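You operate a simulated robot arm through the tools that you are given. There is no shell and no other tool. Be economical: measure what you need, move in short steps, check, and stop when the job is done.

Carry out the task below with a simulated robot arm. There is one attempt and no reset: what you move stays moved.

## Task
Press the gold cue shaft's loose tip home, then rack it again.
Fine: in the cue jig, tip toward the press knob; PRESS till the lamp is green, then OFF; same row; leave the others.

It is judged by the outcome, as a careful person would: the job done as asked, and still so three seconds after it is handed in. It fails if anything else is knocked over, pushed out of place, dropped, spilled or broken.

## Robot
A 6-joint arm with a two-finger parallel gripper, fixed in place. Base frame: the origin is at the foot of the arm, x ahead of it, y to its left, z up; the work surface is at about z = 898. Lengths are in mm, angles in degrees, forces in N, time in s.
With the tool pointing down near the work surface it reaches from about 240 to 640 mm from the base axis. Its first joint turns from -66.0 to 66.0 degrees. Payload 2.7 kg.
Tool frame: the origin (TCP) lies between the finger pads and is the grasp point; the fingertips stand 23 mm ahead of it; z points along the fingers, y is the line along which they close. Largest opening 94 mm; finger width 38, thickness 10; the body of the gripper, 54 by 96 mm, starts 39 mm behind the TCP.
Orientation is told as [roll, pitch, yaw] about the base's x, y, z axes, in that order, counted from this pose: with the fingers straight down and closing along the base's y, the tool's x points along the base's -x, its y along +y and its z along -z.

## Interface
- The arm moves only by the tool apply_moves. Its argument "targets" is text: rows parted by semicolons, each of 7 numbers parted by spaces: the shift along the tool's x, y, z in m, then the turn, a rotation vector about the tool's x, y, z in degrees, then the opening in per cent of the stroke, from 0 (shut) to 100 (fully open). In form: dx dy dz ax ay az hand; .... A call has 1 to 8 rows; each row shifts and turns the commanded pose from where the row before left it, along the tool's axes as they then stand. A row lasts 0.2 s, in which the tool goes at most 50 mm and 8.6 degrees; a call with a longer step from one row to the next is refused whole, and so is a gripper value outside its range. A pose out of reach is approached as far as the arm can. The call stops where the force on the tool passes 70 N (or 10 N more than at its start, if that is more) or the arm is blocked; 0.2 s more then pass. The fingers move at their own pace (about 45 mm/s each) and stop on an object; they squeeze with about 44 N. The grip force told is the motor's: it shows also when the fingers shut on nothing. Time passes only in rows, and 0.2 s behind the last, so rows that do not move let the fingers close. It gives the time, the measured TCP pose, the force on the tool (base axes), the opening and the grip force at its end, in the units of the frame above (readings bear some noise).
- Cameras (640 x 400 px; columns grow to the right, rows downward): "scene" is fixed at [77.6, -425.3, 1424.5]; the picture's right is [0.80, -0.59, 0.00], its down [-0.22, -0.30, -0.93] and it looks along [0.55, 0.75, -0.37] (base axes); focal length 325 px, centre (320, 200). "wrist" rides on the gripper at [-39, 0, -44] in the tool frame; the picture's right is [0.00, -1.00, 0.00], its down [0.97, 0.00, -0.24] and it looks along [0.24, 0.00, 0.97] (tool axes); focal length 218 px, centre (320, 200). There is no depth. A picture from a camera that has moved, and an enlarged one, comes with that camera's place and axes in the base frame and with its lens.
- get_image(camera): a new picture of that camera. The clock stands still meanwhile.
- enlarge(camera, box): a new picture of the part [left, top, right, bottom] of that camera's present view, enlarged. The clock stands still meanwhile.
- finish_job(): hands the job in; it is judged then, once.

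Work in short steps. Places have to be worked out from the pictures, the camera data and where the tool is seen: move nearer, look again, correct. Check each grasp and each placing, and mend what went wrong. You have 120 turns and 84 pictures in all, those below and enlarged ones among them. Open the gripper and draw the arm clear of the work before you hand the job in, unless the task says otherwise; then end with one line.

The tools are called after "Call:" as name(argument=value, ...) on one line, values as JSON. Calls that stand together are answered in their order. apply_moves: Moves the arm, as the interface text tells. Its arguments: {"type":"object","properties":{"targets":{"type":"string"}},"required":["targets"]} The other tools are called the same way: get_image (camera) takes a picture; enlarge (camera, box) takes an enlarged picture of a part of a camera's view; finish_job () hands the job in.

At the start:

```text
t: 0.0
tcp_pos: [345.7, 90.8, 1299.8]
orientation: [0.2, -0.1, 0.1]
wrist_force: [0.1, 0.2, 0.5]
gripper_width: 94.1
grip_force: 0.0
```

scene: 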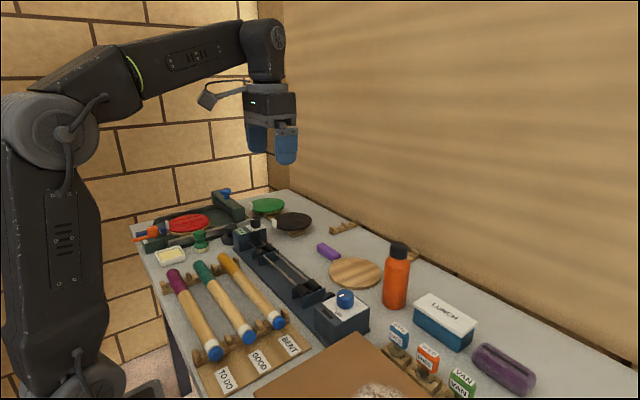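
wrist: 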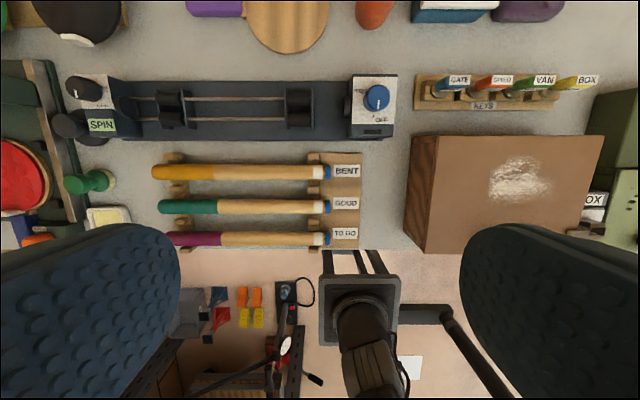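

I'll start by looking closer at the cue rack and the jig in both cameras.

Call:
enlarge(camera="wrist", box=[40, 60, 400, 260])

Call:
enlarge(camera="scene", box=[140, 200, 400, 400])

```text
1.78 times, centred on (220, 160) of wrist
camera zoom: at [385.4, 90.6, 1343.5], right [0.0, -1.0, 0.0], down [-0.97, 0.0, 0.24], along [-0.24, 0.0, -0.97], focal length 388 px, centre (498, 271)
```

zoom: 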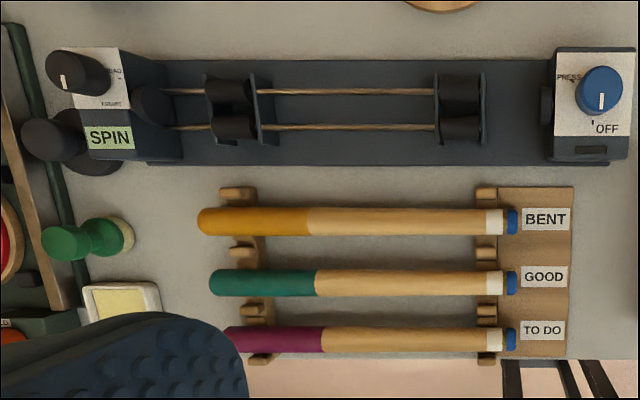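

```text
2.00 times, centred on (270, 300) of scene
camera zoom: at [77.6, -425.3, 1424.5], right [0.8, -0.59, 0.0], down [-0.22, -0.3, -0.93], along [0.55, 0.75, -0.37], focal length 649 px, centre (420, 0)
```

zoom: 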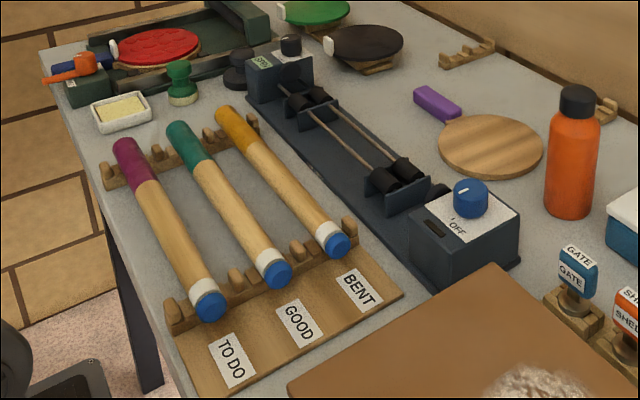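

The gold cue lies along y at about x=338, y=72..405, with its blue tip already toward -y, and the jig axis is near x=446. I'll turn the tool 90° so the fingers close along x, staying high.

Call:
apply_moves(targets="0 0 0.01 0 0 8.2 80; 0 0 0.01 0 0 8.2 70; 0 0 0.01 0 0 8.2 60; 0 0 0.01 0 0 8.2 60; 0 0 0.01 0 0 8.2 60; 0 0 0.01 0 0 8.2 60; 0 0 0.01 0 0 8.2 60; 0 0 0.01 0 0 8.2 60")

Call:
apply_moves(targets="0 0 0.01 0 0 8.2 60; 0 0 0.01 0 0 8.2 60; 0 0 0.01 0 0 8.0 60; 0.03 0 0.02 0 0 0 60; 0.02 0 0.01 0 0 0 60")

Call:
get_image(camera="wrist")

```text
t: 1.8
tcp_pos: [345.4, 91.3, 1221.3]
orientation: [0.0, 0.0, -65.8]
wrist_force: [-0.4, -0.3, -0.3]
gripper_width: 56.4
grip_force: 0.1
```

```text
t: 3.0
tcp_pos: [347.2, 142.3, 1160.3]
orientation: [0.0, 0.1, -89.9]
wrist_force: [-0.4, -0.7, -1.0]
gripper_width: 56.7
grip_force: 0.1
```

```text
79 pictures are left
camera wrist: at [347.0, 102.1, 1203.3], right [-1.0, 0.0, 0.0], down [0.0, 0.97, 0.24], along [0.0, 0.24, -0.97], focal length 218 px, centre (320, 200)
```

wrist: 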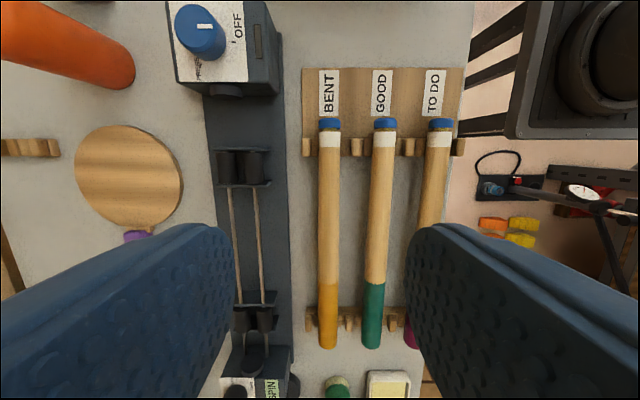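

The cue is at x≈336, y≈74–400; the jig axis is at x≈445, with its gap roughly y 45–392. Moving above the cue's middle and lower for a better look.

Call:
apply_moves(targets="0.04 -0.005 0.03 0 0 0 60; 0.04 -0.005 0.03 0 0 0 60; 0.015 -0.001 0.04 0 0 0 60; 0 0 0 0 0 0 60")

Call:
get_image(camera="wrist")

Call:
enlarge(camera="scene", box=[140, 200, 400, 360])

```text
refused: row 1 steps farther than a row can; nothing moved
```

```text
78 pictures are left
camera wrist: at [347.0, 102.1, 1203.3], right [-1.0, 0.0, 0.0], down [0.0, 0.97, 0.24], along [0.0, 0.24, -0.97], focal length 218 px, centre (320, 200)
```

wrist: 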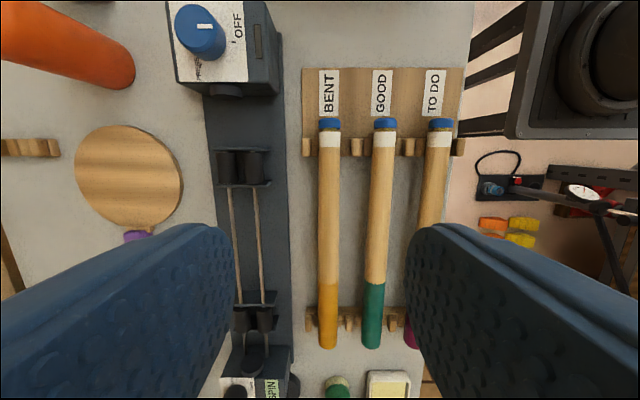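

```text
2.46 times, centred on (270, 280) of scene
camera zoom: at [77.6, -425.3, 1424.5], right [0.8, -0.59, 0.0], down [-0.22, -0.3, -0.93], along [0.55, 0.75, -0.37], focal length 799 px, centre (443, 3)
```

zoom: 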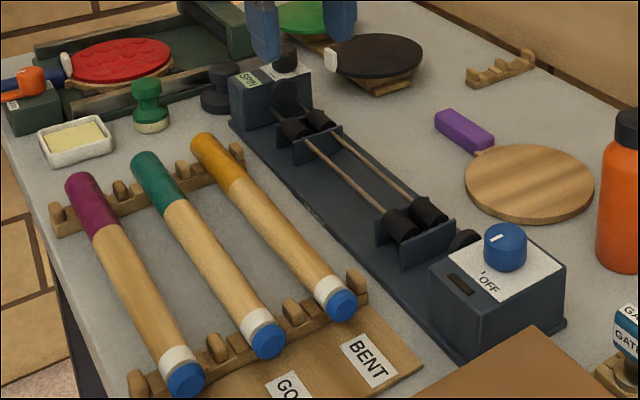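

The step was just over the limit; I'll use smaller steps. The scene view puts the cue axis at about z≈917.

Call:
apply_moves(targets="0.035 -0.004 0.03 0 0 0 60; 0.035 -0.004 0.03 0 0 0 60; 0.025 -0.003 0.035 0 0 0 60; 0 0 0 0 0 0 60")

Call:
get_image(camera="wrist")

Call:
get_image(camera="scene")

```text
t: 4.0
tcp_pos: [335.3, 236.6, 1064.6]
orientation: [0.0, 0.1, -90.0]
wrist_force: [-0.3, 0.1, -0.2]
gripper_width: 56.4
grip_force: 0.1
```

```text
76 pictures are left
camera wrist: at [335.1, 197.3, 1108.5], right [-1.0, 0.0, 0.0], down [0.0, 0.97, 0.24], along [0.0, 0.24, -0.97], focal length 218 px, centre (320, 200)
```

wrist: 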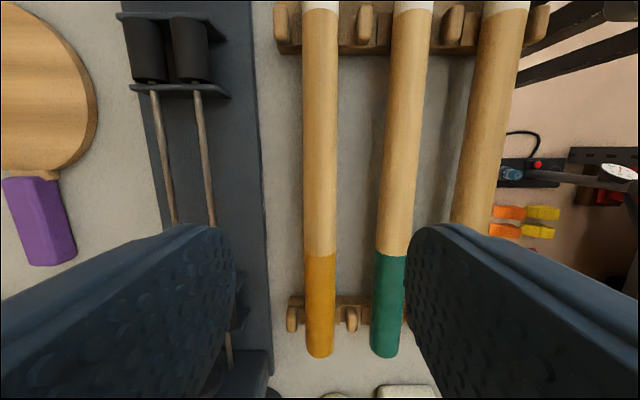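

```text
75 pictures are left
```

scene: 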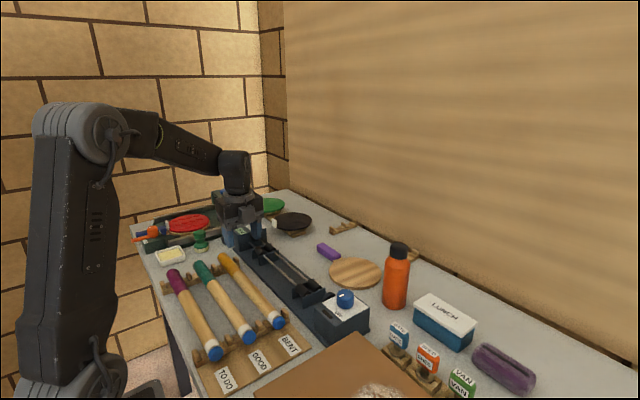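

The cue is centred under the tool. I'll narrow the opening a bit to clear the green cue and descend to z≈950, then check.

Call:
apply_moves(targets="0 0 0.03 0 0 0 54; 0 0 0.03 0 0 0 54; 0 0 0.03 0 0 0 54; 0 0 0.025 0 0 0 54; 0 0 0 0 0 0 54")

Call:
get_image(camera="wrist")

Call:
enlarge(camera="scene", box=[140, 200, 400, 360])

```text
t: 5.2
tcp_pos: [336.2, 235.8, 949.7]
orientation: [0.1, 0.2, -90.0]
wrist_force: [-1.1, -0.4, -0.7]
gripper_width: 50.8
grip_force: 0.1
```

```text
74 pictures are left
camera wrist: at [336.0, 196.6, 993.5], right [-1.0, 0.0, 0.0], down [0.0, 0.97, 0.24], along [0.0, 0.24, -0.97], focal length 218 px, centre (320, 200)
```

wrist: 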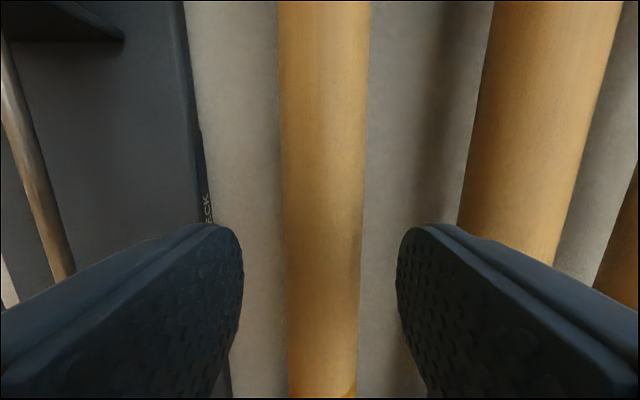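

```text
2.46 times, centred on (270, 280) of scene
camera zoom: at [77.6, -425.3, 1424.5], right [0.8, -0.59, 0.0], down [-0.22, -0.3, -0.93], along [0.55, 0.75, -0.37], focal length 799 px, centre (443, 3)
```

zoom: 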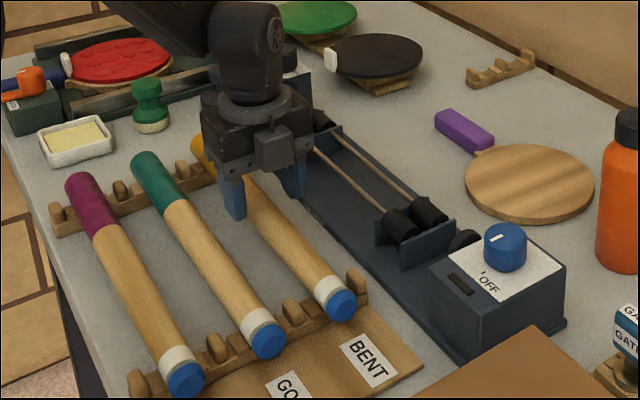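

The axis estimate is z≈921, and both fingers are clear of the neighbours. I'll descend to z≈930 and close.

Call:
apply_moves(targets="0 -0.001 0.010 0 0 0 52; 0 0 0.010 0 0 0 52; 0 0 0 0 0 0 52; 0 0 0 0 0 0 10; 0 0 0 0 0 0 10; 0 0 0 0 0 0 10; 0 0 0 0 0 0 10")

Call:
get_image(camera="wrist")

```text
t: 6.8
tcp_pos: [335.3, 235.6, 929.9]
orientation: [0.0, -0.1, -90.1]
wrist_force: [0.6, 1.1, 0.6]
gripper_width: 31.1
grip_force: 44.3
```

```text
72 pictures are left
camera wrist: at [334.8, 196.7, 973.2], right [-1.0, 0.0, 0.0], down [0.0, 0.97, 0.24], along [0.0, 0.24, -0.97], focal length 218 px, centre (320, 200)
```

wrist: 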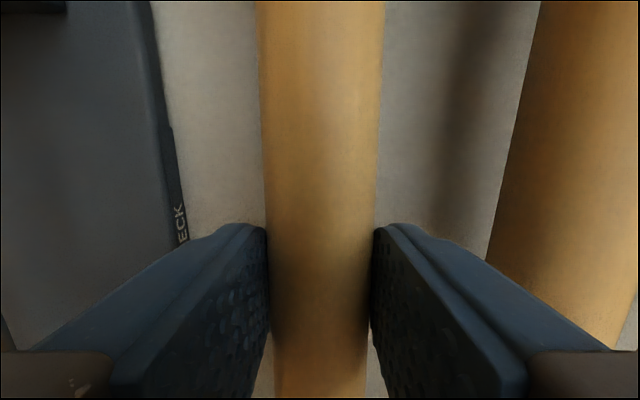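

Gripped with 31 mm opening. Lifting straight up 70 mm and checking.

Call:
apply_moves(targets="0 0 -0.01 0 0 0 10; 0 0 -0.02 0 0 0 10; 0 0 -0.02 0 0 0 10; 0 0 -0.02 0 0 0 10; 0 0 -0.02 0 0 0 10; 0 0 0 0 0 0 10")

Call:
get_image(camera="scene")

Call:
get_image(camera="wrist")

```text
t: 8.2
tcp_pos: [334.4, 236.5, 1020.9]
orientation: [0.0, 0.0, -89.9]
wrist_force: [0.0, 0.5, 0.4]
gripper_width: 9.6
grip_force: 0.1
```

```text
71 pictures are left
```

scene: 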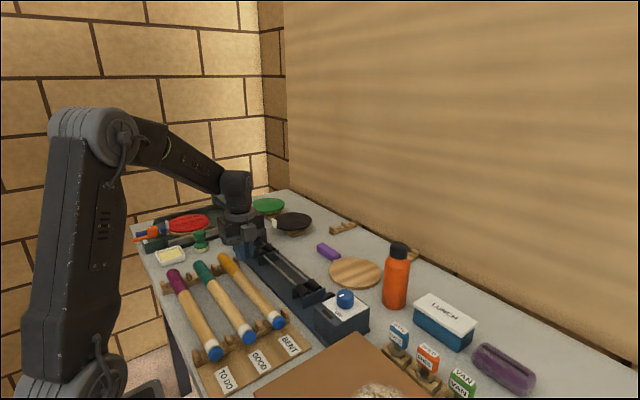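

```text
70 pictures are left
camera wrist: at [334.4, 196.7, 1063.8], right [-1.0, 0.0, 0.0], down [0.0, 0.97, 0.24], along [0.0, 0.24, -0.97], focal length 218 px, centre (320, 200)
```

wrist: 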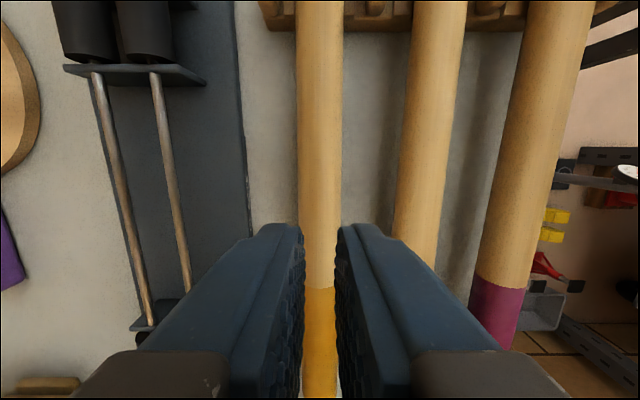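

The fingers slipped off: the grasp was too high, and the cue stayed in its place. I'll reopen, go down about 6 mm deeper than before and re-grip.

Call:
apply_moves(targets="0 0 0 0 0 0 54; 0 0 0 0 0 0 54; 0 0 0 0 0 0 54; 0 0.001 0.03 0 0 0 54; 0 0 0.03 0 0 0 54; 0 0 0.02 0 0 0 54; 0 0 0.01 0 0 0 54")

Call:
apply_moves(targets="0 0 0.004 0 0 0 54; 0 0 0.003 0 0 0 54; 0 0 0 0 0 0 54; 0 0 0 0 0 0 5; 0 0 0 0 0 0 5; 0 0 0 0 0 0 5; 0 0 0 0 0 0 5")

Call:
get_image(camera="wrist")

Call:
enlarge(camera="scene", box=[140, 200, 400, 360])

```text
t: 9.8
tcp_pos: [335.6, 237.7, 929.4]
orientation: [0.0, -0.1, -89.9]
wrist_force: [-0.1, -0.2, -0.3]
gripper_width: 50.6
grip_force: 0.2
```

```text
t: 11.4
tcp_pos: [335.0, 236.5, 923.5]
orientation: [0.0, -0.1, -89.8]
wrist_force: [0.9, -0.4, -0.5]
gripper_width: 31.4
grip_force: 44.5
```

```text
69 pictures are left
camera wrist: at [335.2, 196.9, 966.3], right [-1.0, 0.0, 0.0], down [0.0, 0.97, 0.24], along [0.0, 0.24, -0.97], focal length 218 px, centre (320, 200)
```

wrist: 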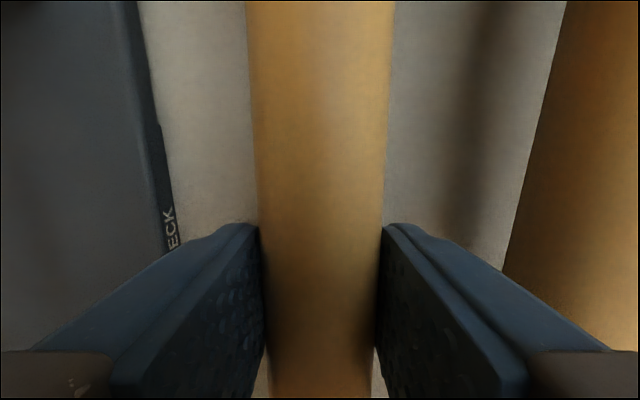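

```text
2.46 times, centred on (270, 280) of scene
camera zoom: at [77.7, -425.3, 1424.5], right [0.8, -0.59, 0.0], down [-0.22, -0.3, -0.93], along [0.55, 0.75, -0.37], focal length 799 px, centre (443, 3)
```

zoom: 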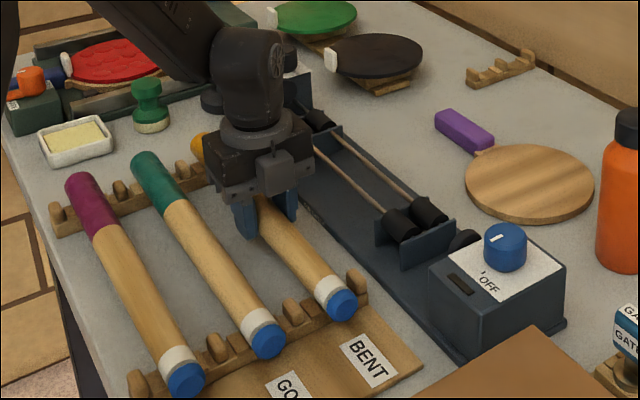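

Width 31.4 mm again, now at about the axis. Lifting a little to test the hold.

Call:
apply_moves(targets="0 0 -0.003 0 0 0 5; 0 0 -0.004 0 0 0 5; 0 0 -0.005 0 0 0 5; 0 0 -0.006 0 0 0 5; 0 0 0 0 0 0 5")

Call:
enlarge(camera="scene", box=[140, 200, 400, 360])

```text
t: 12.6
tcp_pos: [335.3, 237.0, 940.7]
orientation: [-0.1, 0.0, -89.9]
wrist_force: [-1.0, 0.3, -1.0]
gripper_width: 31.1
grip_force: 43.9
```

```text
2.46 times, centred on (270, 280) of scene
camera zoom: at [77.7, -425.3, 1424.5], right [0.8, -0.59, 0.0], down [-0.22, -0.3, -0.93], along [0.55, 0.75, -0.37], focal length 799 px, centre (443, 3)
```

zoom: 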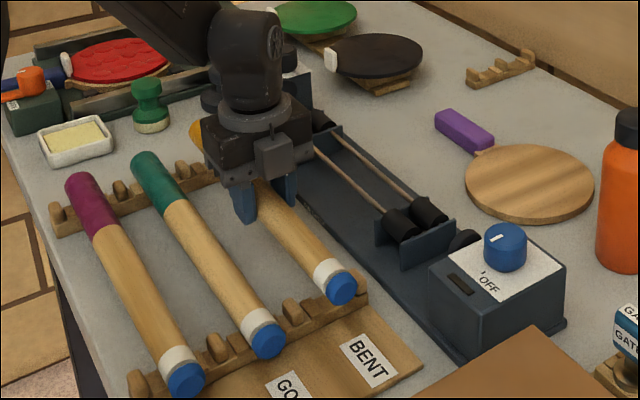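

The cue is lifting level in the grip. Raising it further, then measuring it and the jig.

Call:
apply_moves(targets="0 0 -0.012 0 0 0 5; 0 0 -0.016 0 0 0 5; 0 0 -0.018 0 0 0 5; 0 0 -0.018 0 0 0 5; 0 0 -0.018 0 0 0 5; 0 0 -0.018 0 0 0 5; 0 0 0 0 0 0 5")

Call:
enlarge(camera="scene", box=[180, 190, 400, 350])

Call:
get_image(camera="wrist")

```text
t: 14.2
tcp_pos: [335.5, 237.1, 1041.6]
orientation: [-0.1, 0.0, -89.8]
wrist_force: [-0.7, 1.6, -2.0]
gripper_width: 31.1
grip_force: 44.4
```

```text
2.50 times, centred on (290, 270) of scene
camera zoom: at [77.7, -425.3, 1424.5], right [0.8, -0.59, 0.0], down [-0.22, -0.3, -0.93], along [0.55, 0.75, -0.37], focal length 812 px, centre (395, 25)
```

zoom: 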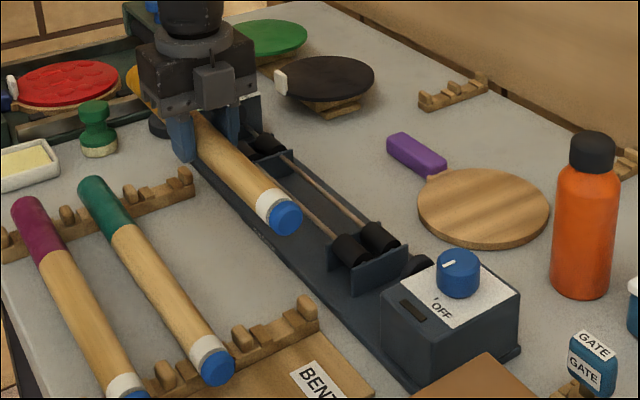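

```text
65 pictures are left
camera wrist: at [335.3, 197.0, 1084.4], right [-1.0, 0.0, 0.0], down [0.0, 0.97, 0.24], along [0.0, 0.24, -0.97], focal length 218 px, centre (320, 200)
```

wrist: 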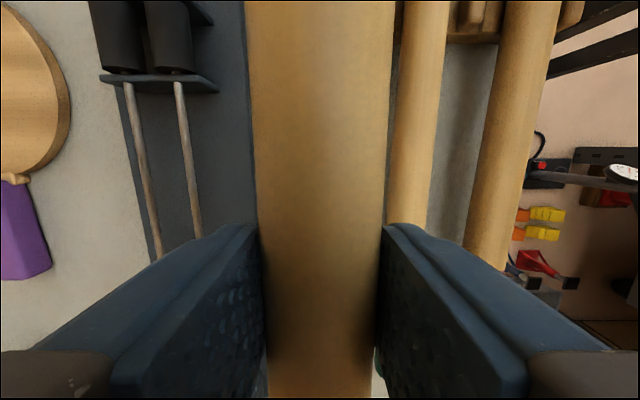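

The cue axis is about 7 mm below the TCP. The jig centre line looks to be at z≈952, and its gap is close to the cue's length, so I'll measure both ends precisely with zooms.

Call:
enlarge(camera="scene", box=[200, 180, 290, 236])

Call:
enlarge(camera="scene", box=[280, 250, 400, 325])

```text
7.11 times, centred on (245, 208) of scene
camera zoom: at [77.7, -425.3, 1424.5], right [0.8, -0.59, 0.0], down [-0.22, -0.3, -0.93], along [0.55, 0.75, -0.37], focal length 2308 px, centre (853, 143)
```

zoom: 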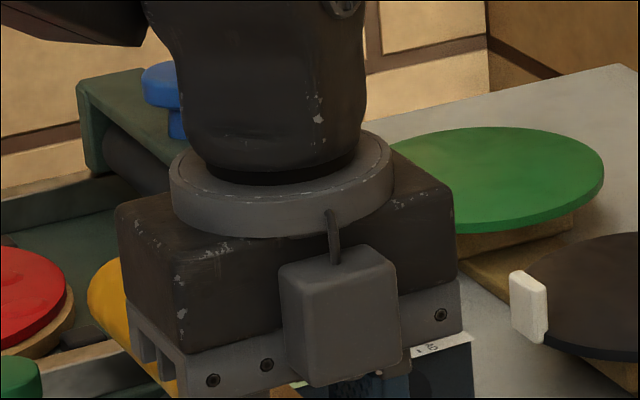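

```text
5.33 times, centred on (340, 288) of scene
camera zoom: at [77.7, -425.3, 1424.5], right [0.8, -0.59, 0.0], down [-0.22, -0.3, -0.93], along [0.55, 0.75, -0.37], focal length 1731 px, centre (213, -267)
```

zoom: 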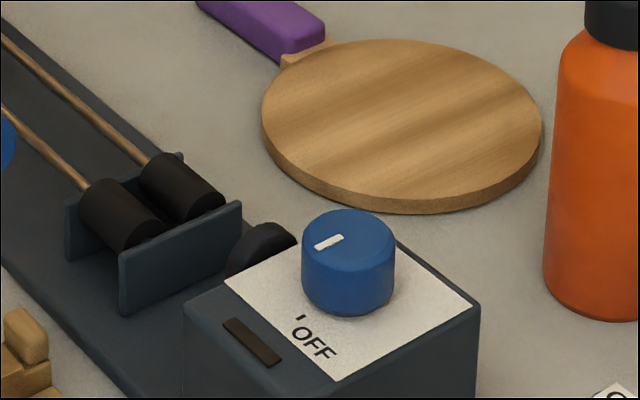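

I'll raise the cue and take wrist views over both jig ends, with the cue still in hand beside the jig.

Call:
apply_moves(targets="-0.02 -0.005 -0.03 0 0 0 5; -0.03 -0.005 -0.035 0 0 0 5; -0.03 -0.005 -0.035 0 0 0 5; -0.02 0 -0.03 0 0 0 5; 0 0 0 0 0 0 5")

Call:
get_image(camera="wrist")

Call:
apply_moves(targets="0.04 0 0 0 0 0 5; 0.045 0 0 0 0 0 5; 0.045 0 0 0 0 0 5; 0.045 0 0 0 0 0 5; 0.04 0 0 0 0 0 5; 0 0 0 0 0 0 5")

Call:
get_image(camera="wrist")

```text
t: 15.4
tcp_pos: [319.7, 137.3, 1169.8]
orientation: [0.0, -0.1, -90.0]
wrist_force: [0.0, 0.0, -2.1]
gripper_width: 31.3
grip_force: 44.5
```

```text
62 pictures are left
camera wrist: at [320.6, 97.2, 1213.7], right [-1.0, 0.0, 0.0], down [0.0, 0.97, 0.24], along [0.0, 0.24, -0.97], focal length 218 px, centre (320, 200)
```

wrist: 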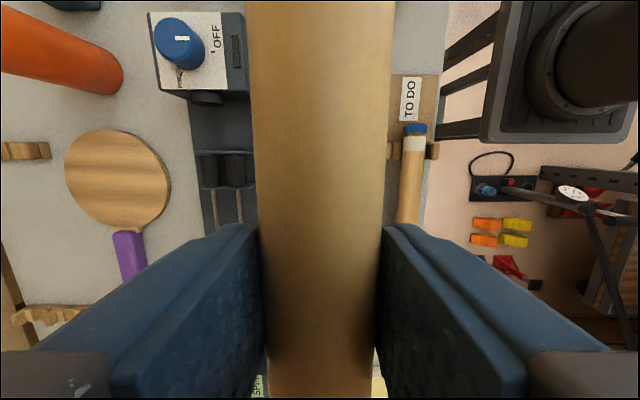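

```text
t: 16.8
tcp_pos: [319.9, 352.7, 1169.9]
orientation: [0.0, 0.0, -90.1]
wrist_force: [0.2, -0.4, -2.2]
gripper_width: 30.9
grip_force: 43.9
```

```text
61 pictures are left
camera wrist: at [319.5, 312.1, 1213.7], right [-1.0, 0.0, 0.0], down [0.0, 0.97, 0.24], along [0.0, 0.24, -0.97], focal length 218 px, centre (320, 200)
```

wrist: 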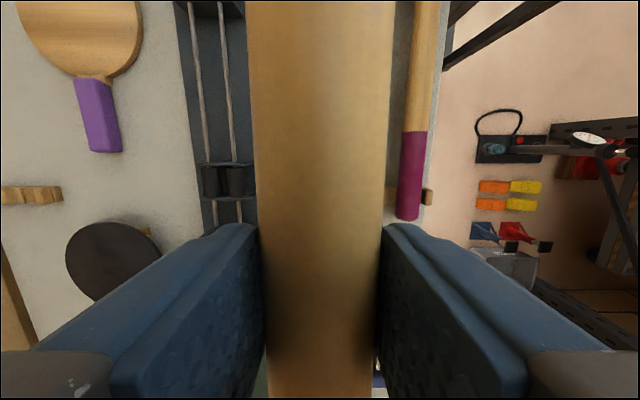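

The plunger face comes out at y≈48–50. The chuck is still hidden by the finger, so I'll go a bit further in +y.

Call:
apply_moves(targets="0.045 0 0 0 0 0 5; 0.02 0 0 0 0 0 5; 0 0 0 0 0 0 5")

Call:
enlarge(camera="wrist", box=[100, 60, 340, 260])

Call:
enlarge(camera="scene", box=[220, 200, 340, 275])

```text
t: 17.6
tcp_pos: [319.7, 418.3, 1171.4]
orientation: [0.0, 0.1, -90.0]
wrist_force: [0.4, 0.1, -2.9]
gripper_width: 30.9
grip_force: 44.0
```

```text
2.00 times, centred on (220, 160) of wrist
camera zoom: at [320.1, 377.3, 1214.6], right [-1.0, 0.0, 0.0], down [0.0, 0.97, 0.24], along [0.0, 0.24, -0.97], focal length 436 px, centre (520, 280)
```

zoom: 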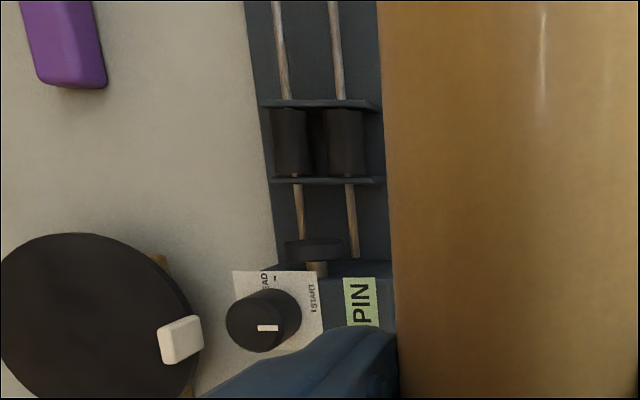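

```text
5.33 times, centred on (280, 238) of scene
camera zoom: at [77.7, -425.2, 1424.5], right [0.8, -0.59, 0.0], down [-0.22, -0.3, -0.93], along [0.55, 0.75, -0.37], focal length 1731 px, centre (533, 0)
```

zoom: 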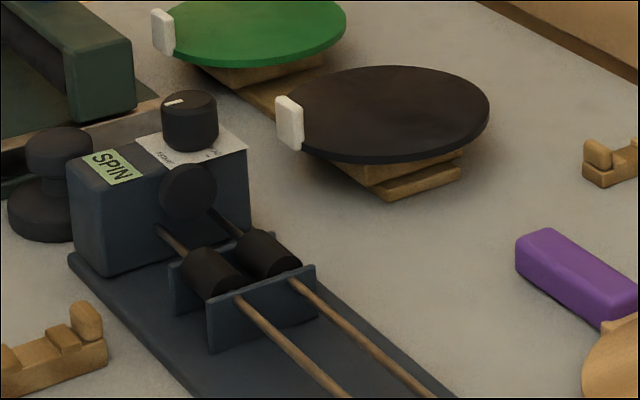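

The chuck face is at y≈405–415, so the gap is a little longer than the cue. I'll bring the cue over the jig, still above the end pieces, and compare the ends directly.

Call:
apply_moves(targets="-0.03 0.02 0 0 0 0 5; -0.04 0.025 0 0 0 0 5; -0.04 0.025 0 0 0 0 5; -0.04 0.025 -0.002 0 0 0 5; -0.04 0.025 0 0 0 0 5; -0.006 0.004 0.03 0 0 0 5; 0 0 0.04 0 0 0 5; 0 0 0.04 0 0 0 5")

Call:
apply_moves(targets="0 0 0.02 0 0 0 5; 0 0 0.02 0 0 0 5; 0 0 0 0 0 0 5")

Call:
get_image(camera="wrist")

Call:
enlarge(camera="scene", box=[190, 180, 390, 305])

```text
t: 19.4
tcp_pos: [444.8, 220.8, 1062.0]
orientation: [0.0, 0.0, -89.9]
wrist_force: [0.3, -0.6, -1.8]
gripper_width: 31.2
grip_force: 44.2
```

```text
t: 20.2
tcp_pos: [443.9, 219.2, 1023.4]
orientation: [0.0, 0.1, -89.9]
wrist_force: [0.3, 0.1, -1.5]
gripper_width: 31.0
grip_force: 43.6
```

```text
58 pictures are left
camera wrist: at [444.3, 180.8, 1066.5], right [-1.0, 0.0, 0.0], down [0.0, 0.97, 0.24], along [0.0, 0.24, -0.97], focal length 218 px, centre (320, 200)
```

wrist: 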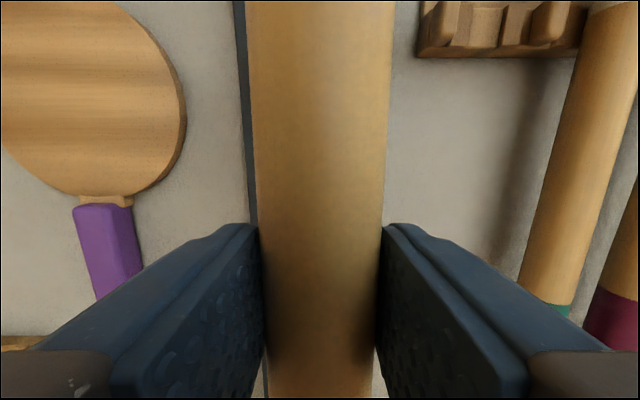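

```text
3.20 times, centred on (290, 242) of scene
camera zoom: at [77.7, -425.3, 1424.5], right [0.8, -0.59, 0.0], down [-0.22, -0.3, -0.93], along [0.55, 0.75, -0.37], focal length 1039 px, centre (416, 64)
```

zoom: 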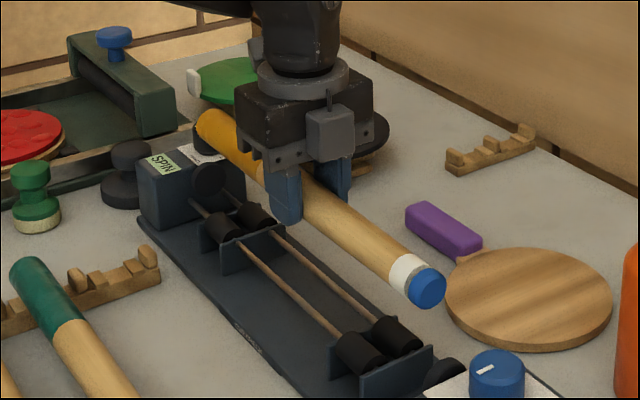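

The tip face is at y≈60 in the scene frame, close to the plunger. I'll zoom in on both ends to compare.

Call:
enlarge(camera="scene", box=[295, 255, 375, 305])

Call:
enlarge(camera="scene", box=[225, 205, 305, 255])

```text
8.00 times, centred on (335, 280) of scene
camera zoom: at [77.7, -425.3, 1424.5], right [0.8, -0.59, 0.0], down [-0.22, -0.3, -0.93], along [0.55, 0.75, -0.37], focal length 2597 px, centre (200, -440)
```

zoom: 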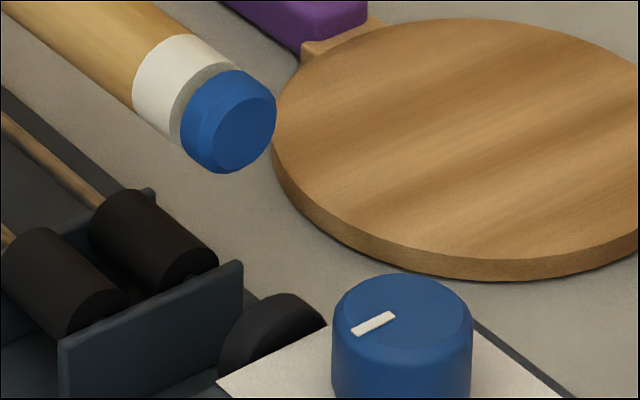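

```text
8.00 times, centred on (265, 230) of scene
camera zoom: at [77.7, -425.3, 1424.5], right [0.8, -0.59, 0.0], down [-0.22, -0.3, -0.93], along [0.55, 0.75, -0.37], focal length 2597 px, centre (760, -40)
```

zoom: 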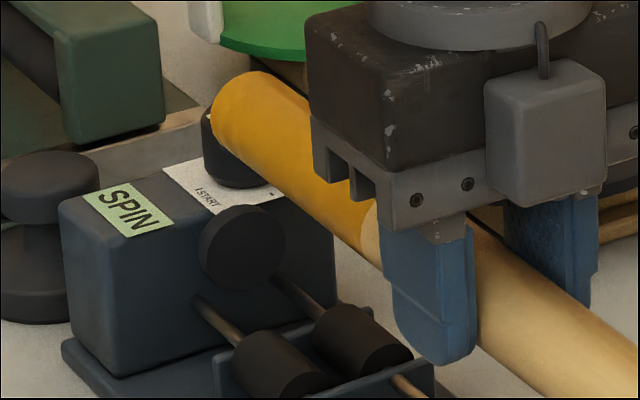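

The scene frame gives about 10 mm clearance at the tip and about 2 mm at the butt, while the wrist frame differs. I'll lower to just above the discs for a direct comparison.

Call:
apply_moves(targets="0 0 0.01 0 0 0 5; 0 0 0.012 0 0 0 5; 0 0 0 0 0 0 5")

Call:
enlarge(camera="scene", box=[295, 255, 375, 305])

Call:
enlarge(camera="scene", box=[225, 205, 305, 255])

```text
t: 21.0
tcp_pos: [443.8, 220.3, 1000.8]
orientation: [0.0, 0.1, -89.9]
wrist_force: [0.9, -0.4, -2.0]
gripper_width: 31.2
grip_force: 43.7
```

```text
8.00 times, centred on (335, 280) of scene
camera zoom: at [77.7, -425.3, 1424.5], right [0.8, -0.59, 0.0], down [-0.22, -0.3, -0.93], along [0.55, 0.75, -0.37], focal length 2597 px, centre (200, -440)
```

zoom: 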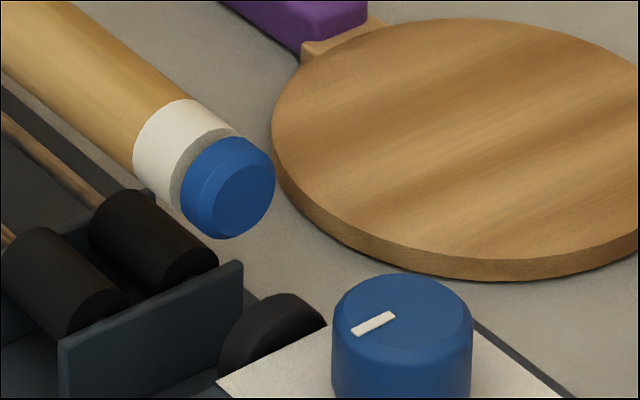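

```text
8.00 times, centred on (265, 230) of scene
camera zoom: at [77.7, -425.3, 1424.5], right [0.8, -0.59, 0.0], down [-0.22, -0.3, -0.93], along [0.55, 0.75, -0.37], focal length 2597 px, centre (760, -40)
```

zoom: 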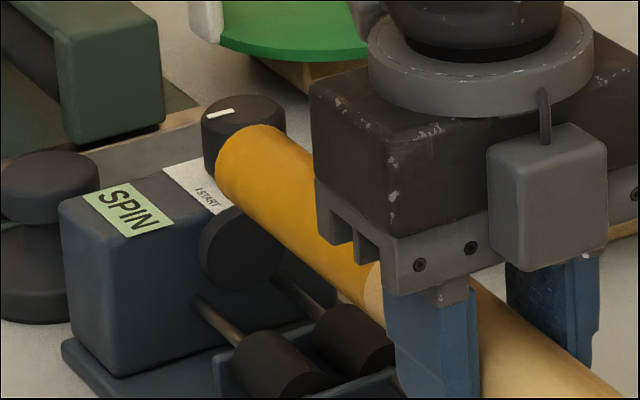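

Projecting the drop, both ends have about 10 mm clearance at this y. I'll shift 2 mm to +y and lower to a few mm above the rollers.

Call:
apply_moves(targets="0.002 0.0005 0.008 0 0 0 5; 0 0 0.010 0 0 0 5; 0 0 0.010 0 0 0 5; 0 0 0.006 0 0 0 5; 0 0 0 0 0 0 5")

Call:
enlarge(camera="scene", box=[295, 255, 375, 305])

Call:
enlarge(camera="scene", box=[225, 205, 305, 255])

```text
t: 22.2
tcp_pos: [445.5, 222.3, 966.9]
orientation: [0.1, 0.0, -89.9]
wrist_force: [-0.7, 0.5, -2.1]
gripper_width: 31.0
grip_force: 44.1
```

```text
8.00 times, centred on (335, 280) of scene
camera zoom: at [77.7, -425.3, 1424.5], right [0.8, -0.59, 0.0], down [-0.22, -0.3, -0.93], along [0.55, 0.75, -0.37], focal length 2597 px, centre (200, -440)
```

zoom: 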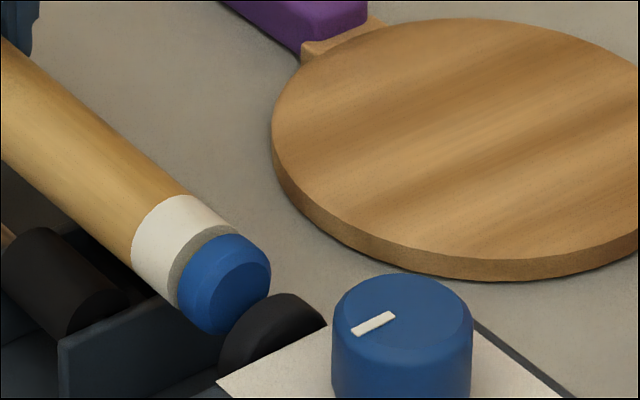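

```text
8.00 times, centred on (265, 230) of scene
camera zoom: at [77.7, -425.3, 1424.5], right [0.8, -0.59, 0.0], down [-0.22, -0.3, -0.93], along [0.55, 0.75, -0.37], focal length 2597 px, centre (760, -40)
```

zoom: 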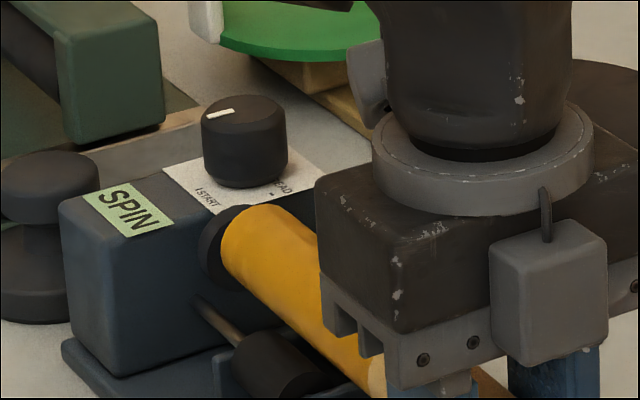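

The butt sits just inside the chuck face and the tip is ahead of the plunger. I'll lower in small steps until the rollers take the weight.

Call:
apply_moves(targets="0 -0.001 0.003 0 0 0 5; 0 0 0.002 0 0 0 5; 0 0 0.001 0 0 0 5; 0 0 0 0 0 0 5")

Call:
enlarge(camera="scene", box=[280, 240, 376, 300])

```text
t: 23.2
tcp_pos: [442.6, 223.0, 961.1]
orientation: [0.0, 0.0, -89.9]
wrist_force: [-0.5, -0.4, -1.5]
gripper_width: 31.3
grip_force: 44.0
```

```text
6.67 times, centred on (328, 270) of scene
camera zoom: at [77.7, -425.3, 1424.5], right [0.8, -0.59, 0.0], down [-0.22, -0.3, -0.93], along [0.55, 0.75, -0.37], focal length 2164 px, centre (267, -267)
```

zoom: 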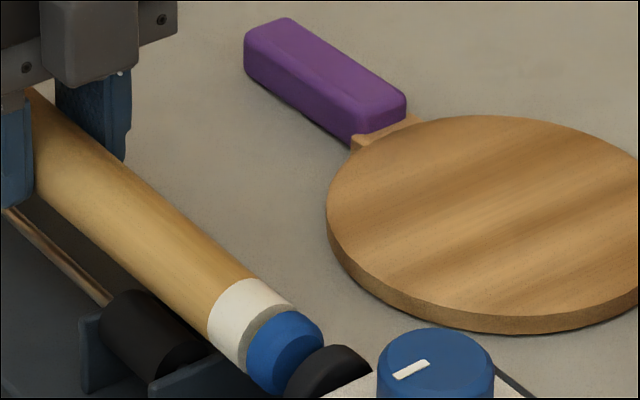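

No contact yet. Continuing in 1–2 mm steps.

Call:
apply_moves(targets="0 0 0.001 0 0 0 5; 0 0 0.001 0 0 0 5; 0 0 0.001 0 0 0 5; 0 0 0 0 0 0 5")

Call:
apply_moves(targets="0 0 0.001 0 0 0 5; 0 0 0.001 0 0 0 5; 0 0 0 0 0 0 5")

Call:
enlarge(camera="scene", box=[280, 250, 376, 310])

```text
t: 24.2
tcp_pos: [444.2, 221.8, 957.9]
orientation: [0.0, 0.0, -89.9]
wrist_force: [0.6, 0.3, -2.0]
gripper_width: 30.9
grip_force: 44.2
```

```text
t: 25.0
tcp_pos: [443.6, 222.5, 954.9]
orientation: [0.0, 0.0, -89.9]
wrist_force: [0.0, 0.1, -1.4]
gripper_width: 31.2
grip_force: 44.2
```

```text
6.67 times, centred on (328, 280) of scene
camera zoom: at [77.7, -425.3, 1424.5], right [0.8, -0.59, 0.0], down [-0.22, -0.3, -0.93], along [0.55, 0.75, -0.37], focal length 2164 px, centre (267, -333)
```

zoom: 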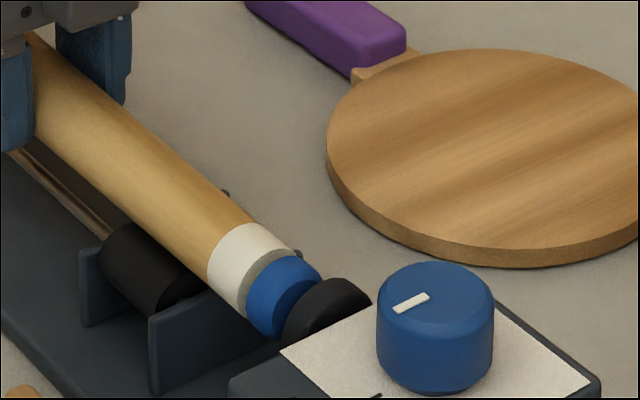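

Nearly down on the rollers. A few more 1 mm steps watching the force.

Call:
apply_moves(targets="0 0 0.001 0 0 0 5; 0 0 0 0 0 0 5")

Call:
apply_moves(targets="0 0 0.001 0 0 0 5; 0 0 0 0 0 0 5")

Call:
apply_moves(targets="0 0 0.001 0 0 0 5; 0 0 0 0 0 0 5")

Call:
enlarge(camera="scene", box=[225, 205, 345, 280])

```text
t: 25.6
tcp_pos: [443.4, 222.9, 955.0]
orientation: [0.0, 0.1, -89.9]
wrist_force: [-1.0, -0.4, -1.2]
gripper_width: 31.1
grip_force: 44.1
```

```text
t: 26.2
tcp_pos: [444.6, 223.4, 954.9]
orientation: [0.1, 0.1, -90.0]
wrist_force: [0.5, -1.1, 0.0]
gripper_width: 31.1
grip_force: 44.4
```

```text
t: 26.8
tcp_pos: [445.7, 223.3, 953.4]
orientation: [0.2, 0.2, -89.9]
wrist_force: [4.5, -1.5, 8.6]
gripper_width: 31.2
grip_force: 44.1
```

```text
5.33 times, centred on (285, 242) of scene
camera zoom: at [77.6, -425.4, 1424.4], right [0.8, -0.59, 0.0], down [-0.22, -0.3, -0.93], along [0.55, 0.75, -0.37], focal length 1731 px, centre (507, -27)
```

zoom: 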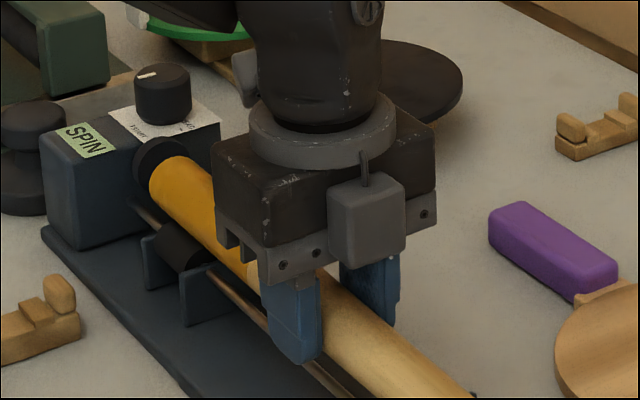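

Contact now: 8.6 N upward, so the cue rests on the rollers. I'll open slightly to let it settle, then look.

Call:
apply_moves(targets="0 0.001 0 0 0 0 40; 0 0 0 0 0 0 45; 0 0 0 0 0 0 50; 0 0 0 0 0 0 50")

Call:
get_image(camera="wrist")

Call:
enlarge(camera="scene", box=[225, 195, 385, 295])

```text
t: 27.8
tcp_pos: [444.6, 223.2, 954.3]
orientation: [0.0, 0.0, -90.0]
wrist_force: [0.2, 1.2, 0.5]
gripper_width: 47.0
grip_force: 0.1
```

```text
47 pictures are left
camera wrist: at [444.9, 182.9, 996.4], right [-1.0, 0.0, 0.0], down [0.0, 0.97, 0.24], along [0.0, 0.24, -0.97], focal length 218 px, centre (320, 200)
```

wrist: 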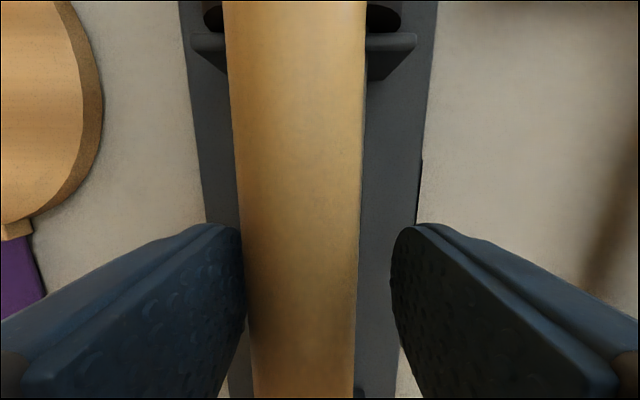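

```text
4.00 times, centred on (305, 245) of scene
camera zoom: at [77.6, -425.3, 1424.5], right [0.8, -0.59, 0.0], down [-0.22, -0.3, -0.93], along [0.55, 0.75, -0.37], focal length 1298 px, centre (380, 20)
```

zoom: 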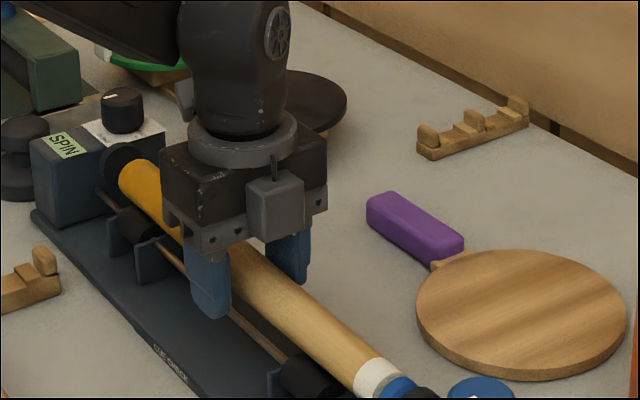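

The cue settled with its axis at x≈449–450, so the groove is about 5 mm further +x. I'll centre the fingers on it and then withdraw upward.

Call:
apply_moves(targets="0 0.003 0 0 0 0 52; 0 0.002 0 0 0 0 54; 0 0 -0.01 0 0 0 54; 0 0 -0.02 0 0 0 54; 0 0 -0.04 0 0 0 54; 0 0 -0.045 0 0 0 54; 0 0 -0.045 0 0 0 54; 0 0 0 0 0 0 54")

Call:
get_image(camera="wrist")

Call:
enlarge(camera="scene", box=[220, 210, 380, 310])

```text
t: 29.6
tcp_pos: [449.1, 222.6, 1112.8]
orientation: [0.1, 0.1, -89.8]
wrist_force: [0.7, 0.2, 0.6]
gripper_width: 50.8
grip_force: 0.0
```

```text
45 pictures are left
camera wrist: at [449.6, 182.1, 1156.4], right [-1.0, 0.0, 0.0], down [0.0, 0.97, 0.24], along [0.0, 0.24, -0.97], focal length 218 px, centre (320, 200)
```

wrist: 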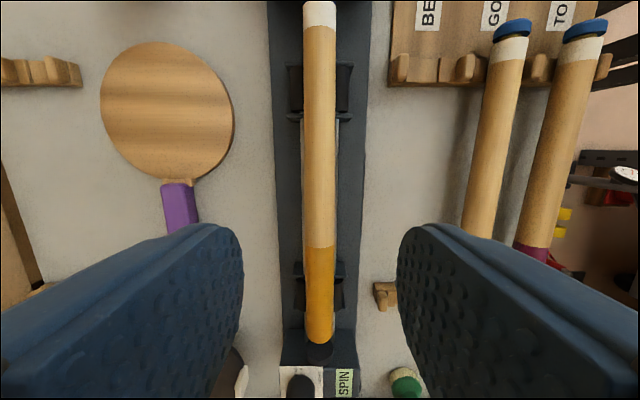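

```text
4.00 times, centred on (300, 260) of scene
camera zoom: at [77.6, -425.3, 1424.5], right [0.8, -0.59, 0.0], down [-0.22, -0.3, -0.93], along [0.55, 0.75, -0.37], focal length 1298 px, centre (400, -40)
```

zoom: 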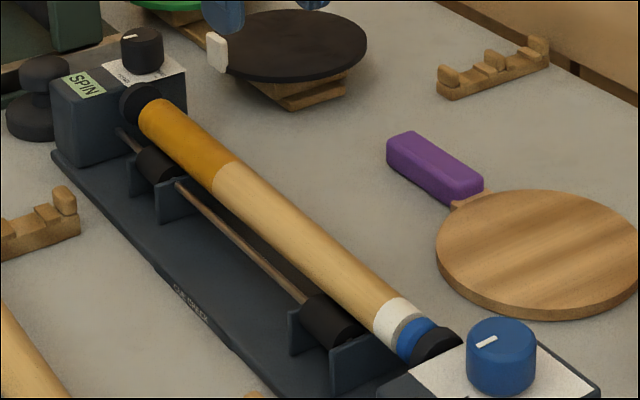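

The cue is seated well on both roller pairs, tip facing the plunger. Now moving over toward the knob at height to read its markings.

Call:
apply_moves(targets="-0.045 0 -0.01 0 0 0 70; -0.048 0 0 0 0 0 75; -0.048 0 0 0 0 0 75; -0.048 0 0 0 0 0 75; -0.02 0 0 0 0 0 75; 0 0 0 0 0 0 75")

Call:
enlarge(camera="wrist", box=[200, 60, 440, 210])

```text
t: 31.0
tcp_pos: [449.2, 13.9, 1123.3]
orientation: [-0.1, 0.1, -89.9]
wrist_force: [-0.2, -0.6, 0.4]
gripper_width: 70.4
grip_force: 0.2
```

```text
2.67 times, centred on (320, 135) of wrist
camera zoom: at [449.3, -26.7, 1166.6], right [-1.0, 0.0, 0.0], down [0.0, 0.97, 0.24], along [0.0, 0.24, -0.97], focal length 582 px, centre (320, 373)
```

zoom: 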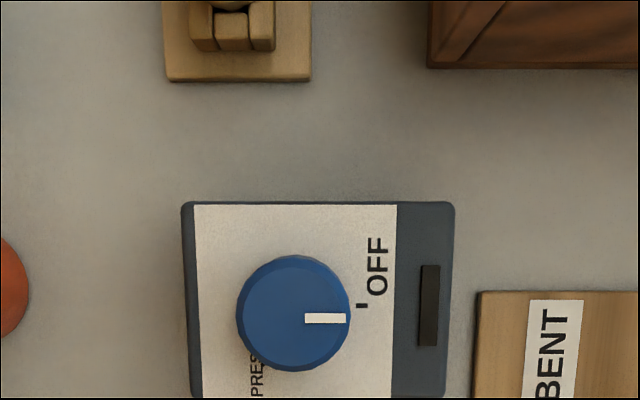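

Knob centre ≈ (457, -1), diameter ≈36 mm, pointer at OFF (-x). I need to see the PRESS mark fully.

Call:
enlarge(camera="wrist", box=[256, 120, 376, 220])

```text
4.00 times, centred on (316, 170) of wrist
camera zoom: at [449.3, -26.7, 1166.6], right [-1.0, 0.0, 0.0], down [0.0, 0.97, 0.24], along [0.0, 0.24, -0.97], focal length 873 px, centre (336, 320)
```

zoom: 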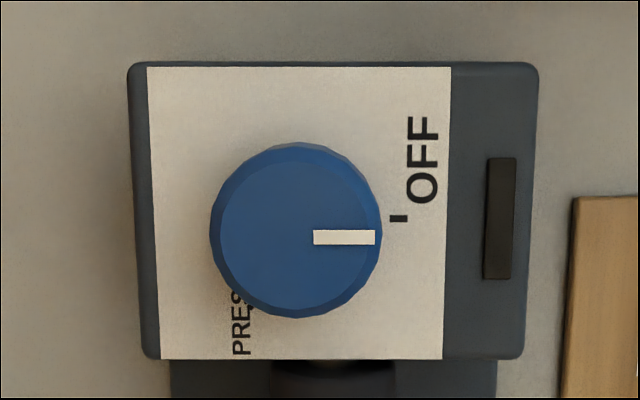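

The PRESS tick is hidden by the knob from here; I'll back off toward +y to see it.

Call:
apply_moves(targets="0.045 0 -0.01 0 0 0 60; 0.048 0 0 0 0 0 60; 0.03 0 0 0 0 0 60; 0 0 0 0 0 0 60")

Call:
enlarge(camera="wrist", box=[256, 0, 376, 100])

```text
t: 32.0
tcp_pos: [449.7, 134.7, 1134.0]
orientation: [0.0, 0.0, -90.0]
wrist_force: [0.7, -0.4, -0.5]
gripper_width: 56.3
grip_force: 0.0
```

```text
4.00 times, centred on (316, 50) of wrist
camera zoom: at [449.6, 96.3, 1177.3], right [-1.0, 0.0, 0.0], down [0.0, 0.97, 0.24], along [0.0, 0.24, -0.97], focal length 873 px, centre (336, 800)
```

zoom: 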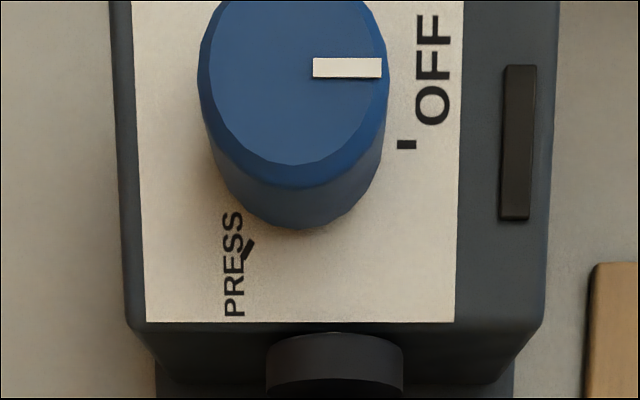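

PRESS is 120° clockwise from OFF (seen from above); the knob is at about (458, 0), top z≈978, base z≈949. I'll move above it, then unwind the wrist to about yaw +20 so there is room for the 120° turn.

Call:
apply_moves(targets="-0.045 0.003 0 0 0 0 60; -0.047 0.003 0 0 0 0 60; -0.043 0.0025 0 0 0 0 60; 0 0 0 0 0 -8.46 60; 0 0 0 0 0 -8.46 60; 0 0 0 0 0 -8.46 60; 0 0 0 0 0 -8.46 60; 0 0 0 0 0 -8.46 60")

Call:
apply_moves(targets="0 0 0 0 0 -8.46 60; 0 0 0 0 0 -8.46 60; 0 0 0 0 0 -8.46 60; 0 0 0 0 0 -8.46 60; 0 0 0 0 0 -8.46 60; 0 0 0 0 0 -8.46 60; 0 0 0 0 0 -8.46 60; 0 0 0 0 0 -8.46 60")

Call:
get_image(camera="wrist")

```text
t: 33.8
tcp_pos: [457.6, 1.1, 1132.8]
orientation: [0.0, 0.0, -47.5]
wrist_force: [-0.1, -0.4, -0.1]
gripper_width: 56.2
grip_force: 0.1
```

```text
t: 35.6
tcp_pos: [458.2, 0.9, 1133.1]
orientation: [0.2, 0.0, 20.2]
wrist_force: [1.2, -0.3, -0.1]
gripper_width: 56.4
grip_force: 0.0
```

```text
40 pictures are left
camera wrist: at [495.2, 14.2, 1176.4], right [0.34, -0.94, 0.0], down [-0.91, -0.34, 0.24], along [-0.23, -0.08, -0.97], focal length 218 px, centre (320, 200)
```

wrist: 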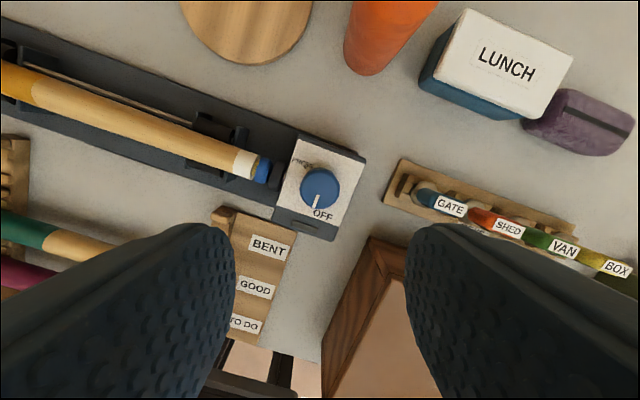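

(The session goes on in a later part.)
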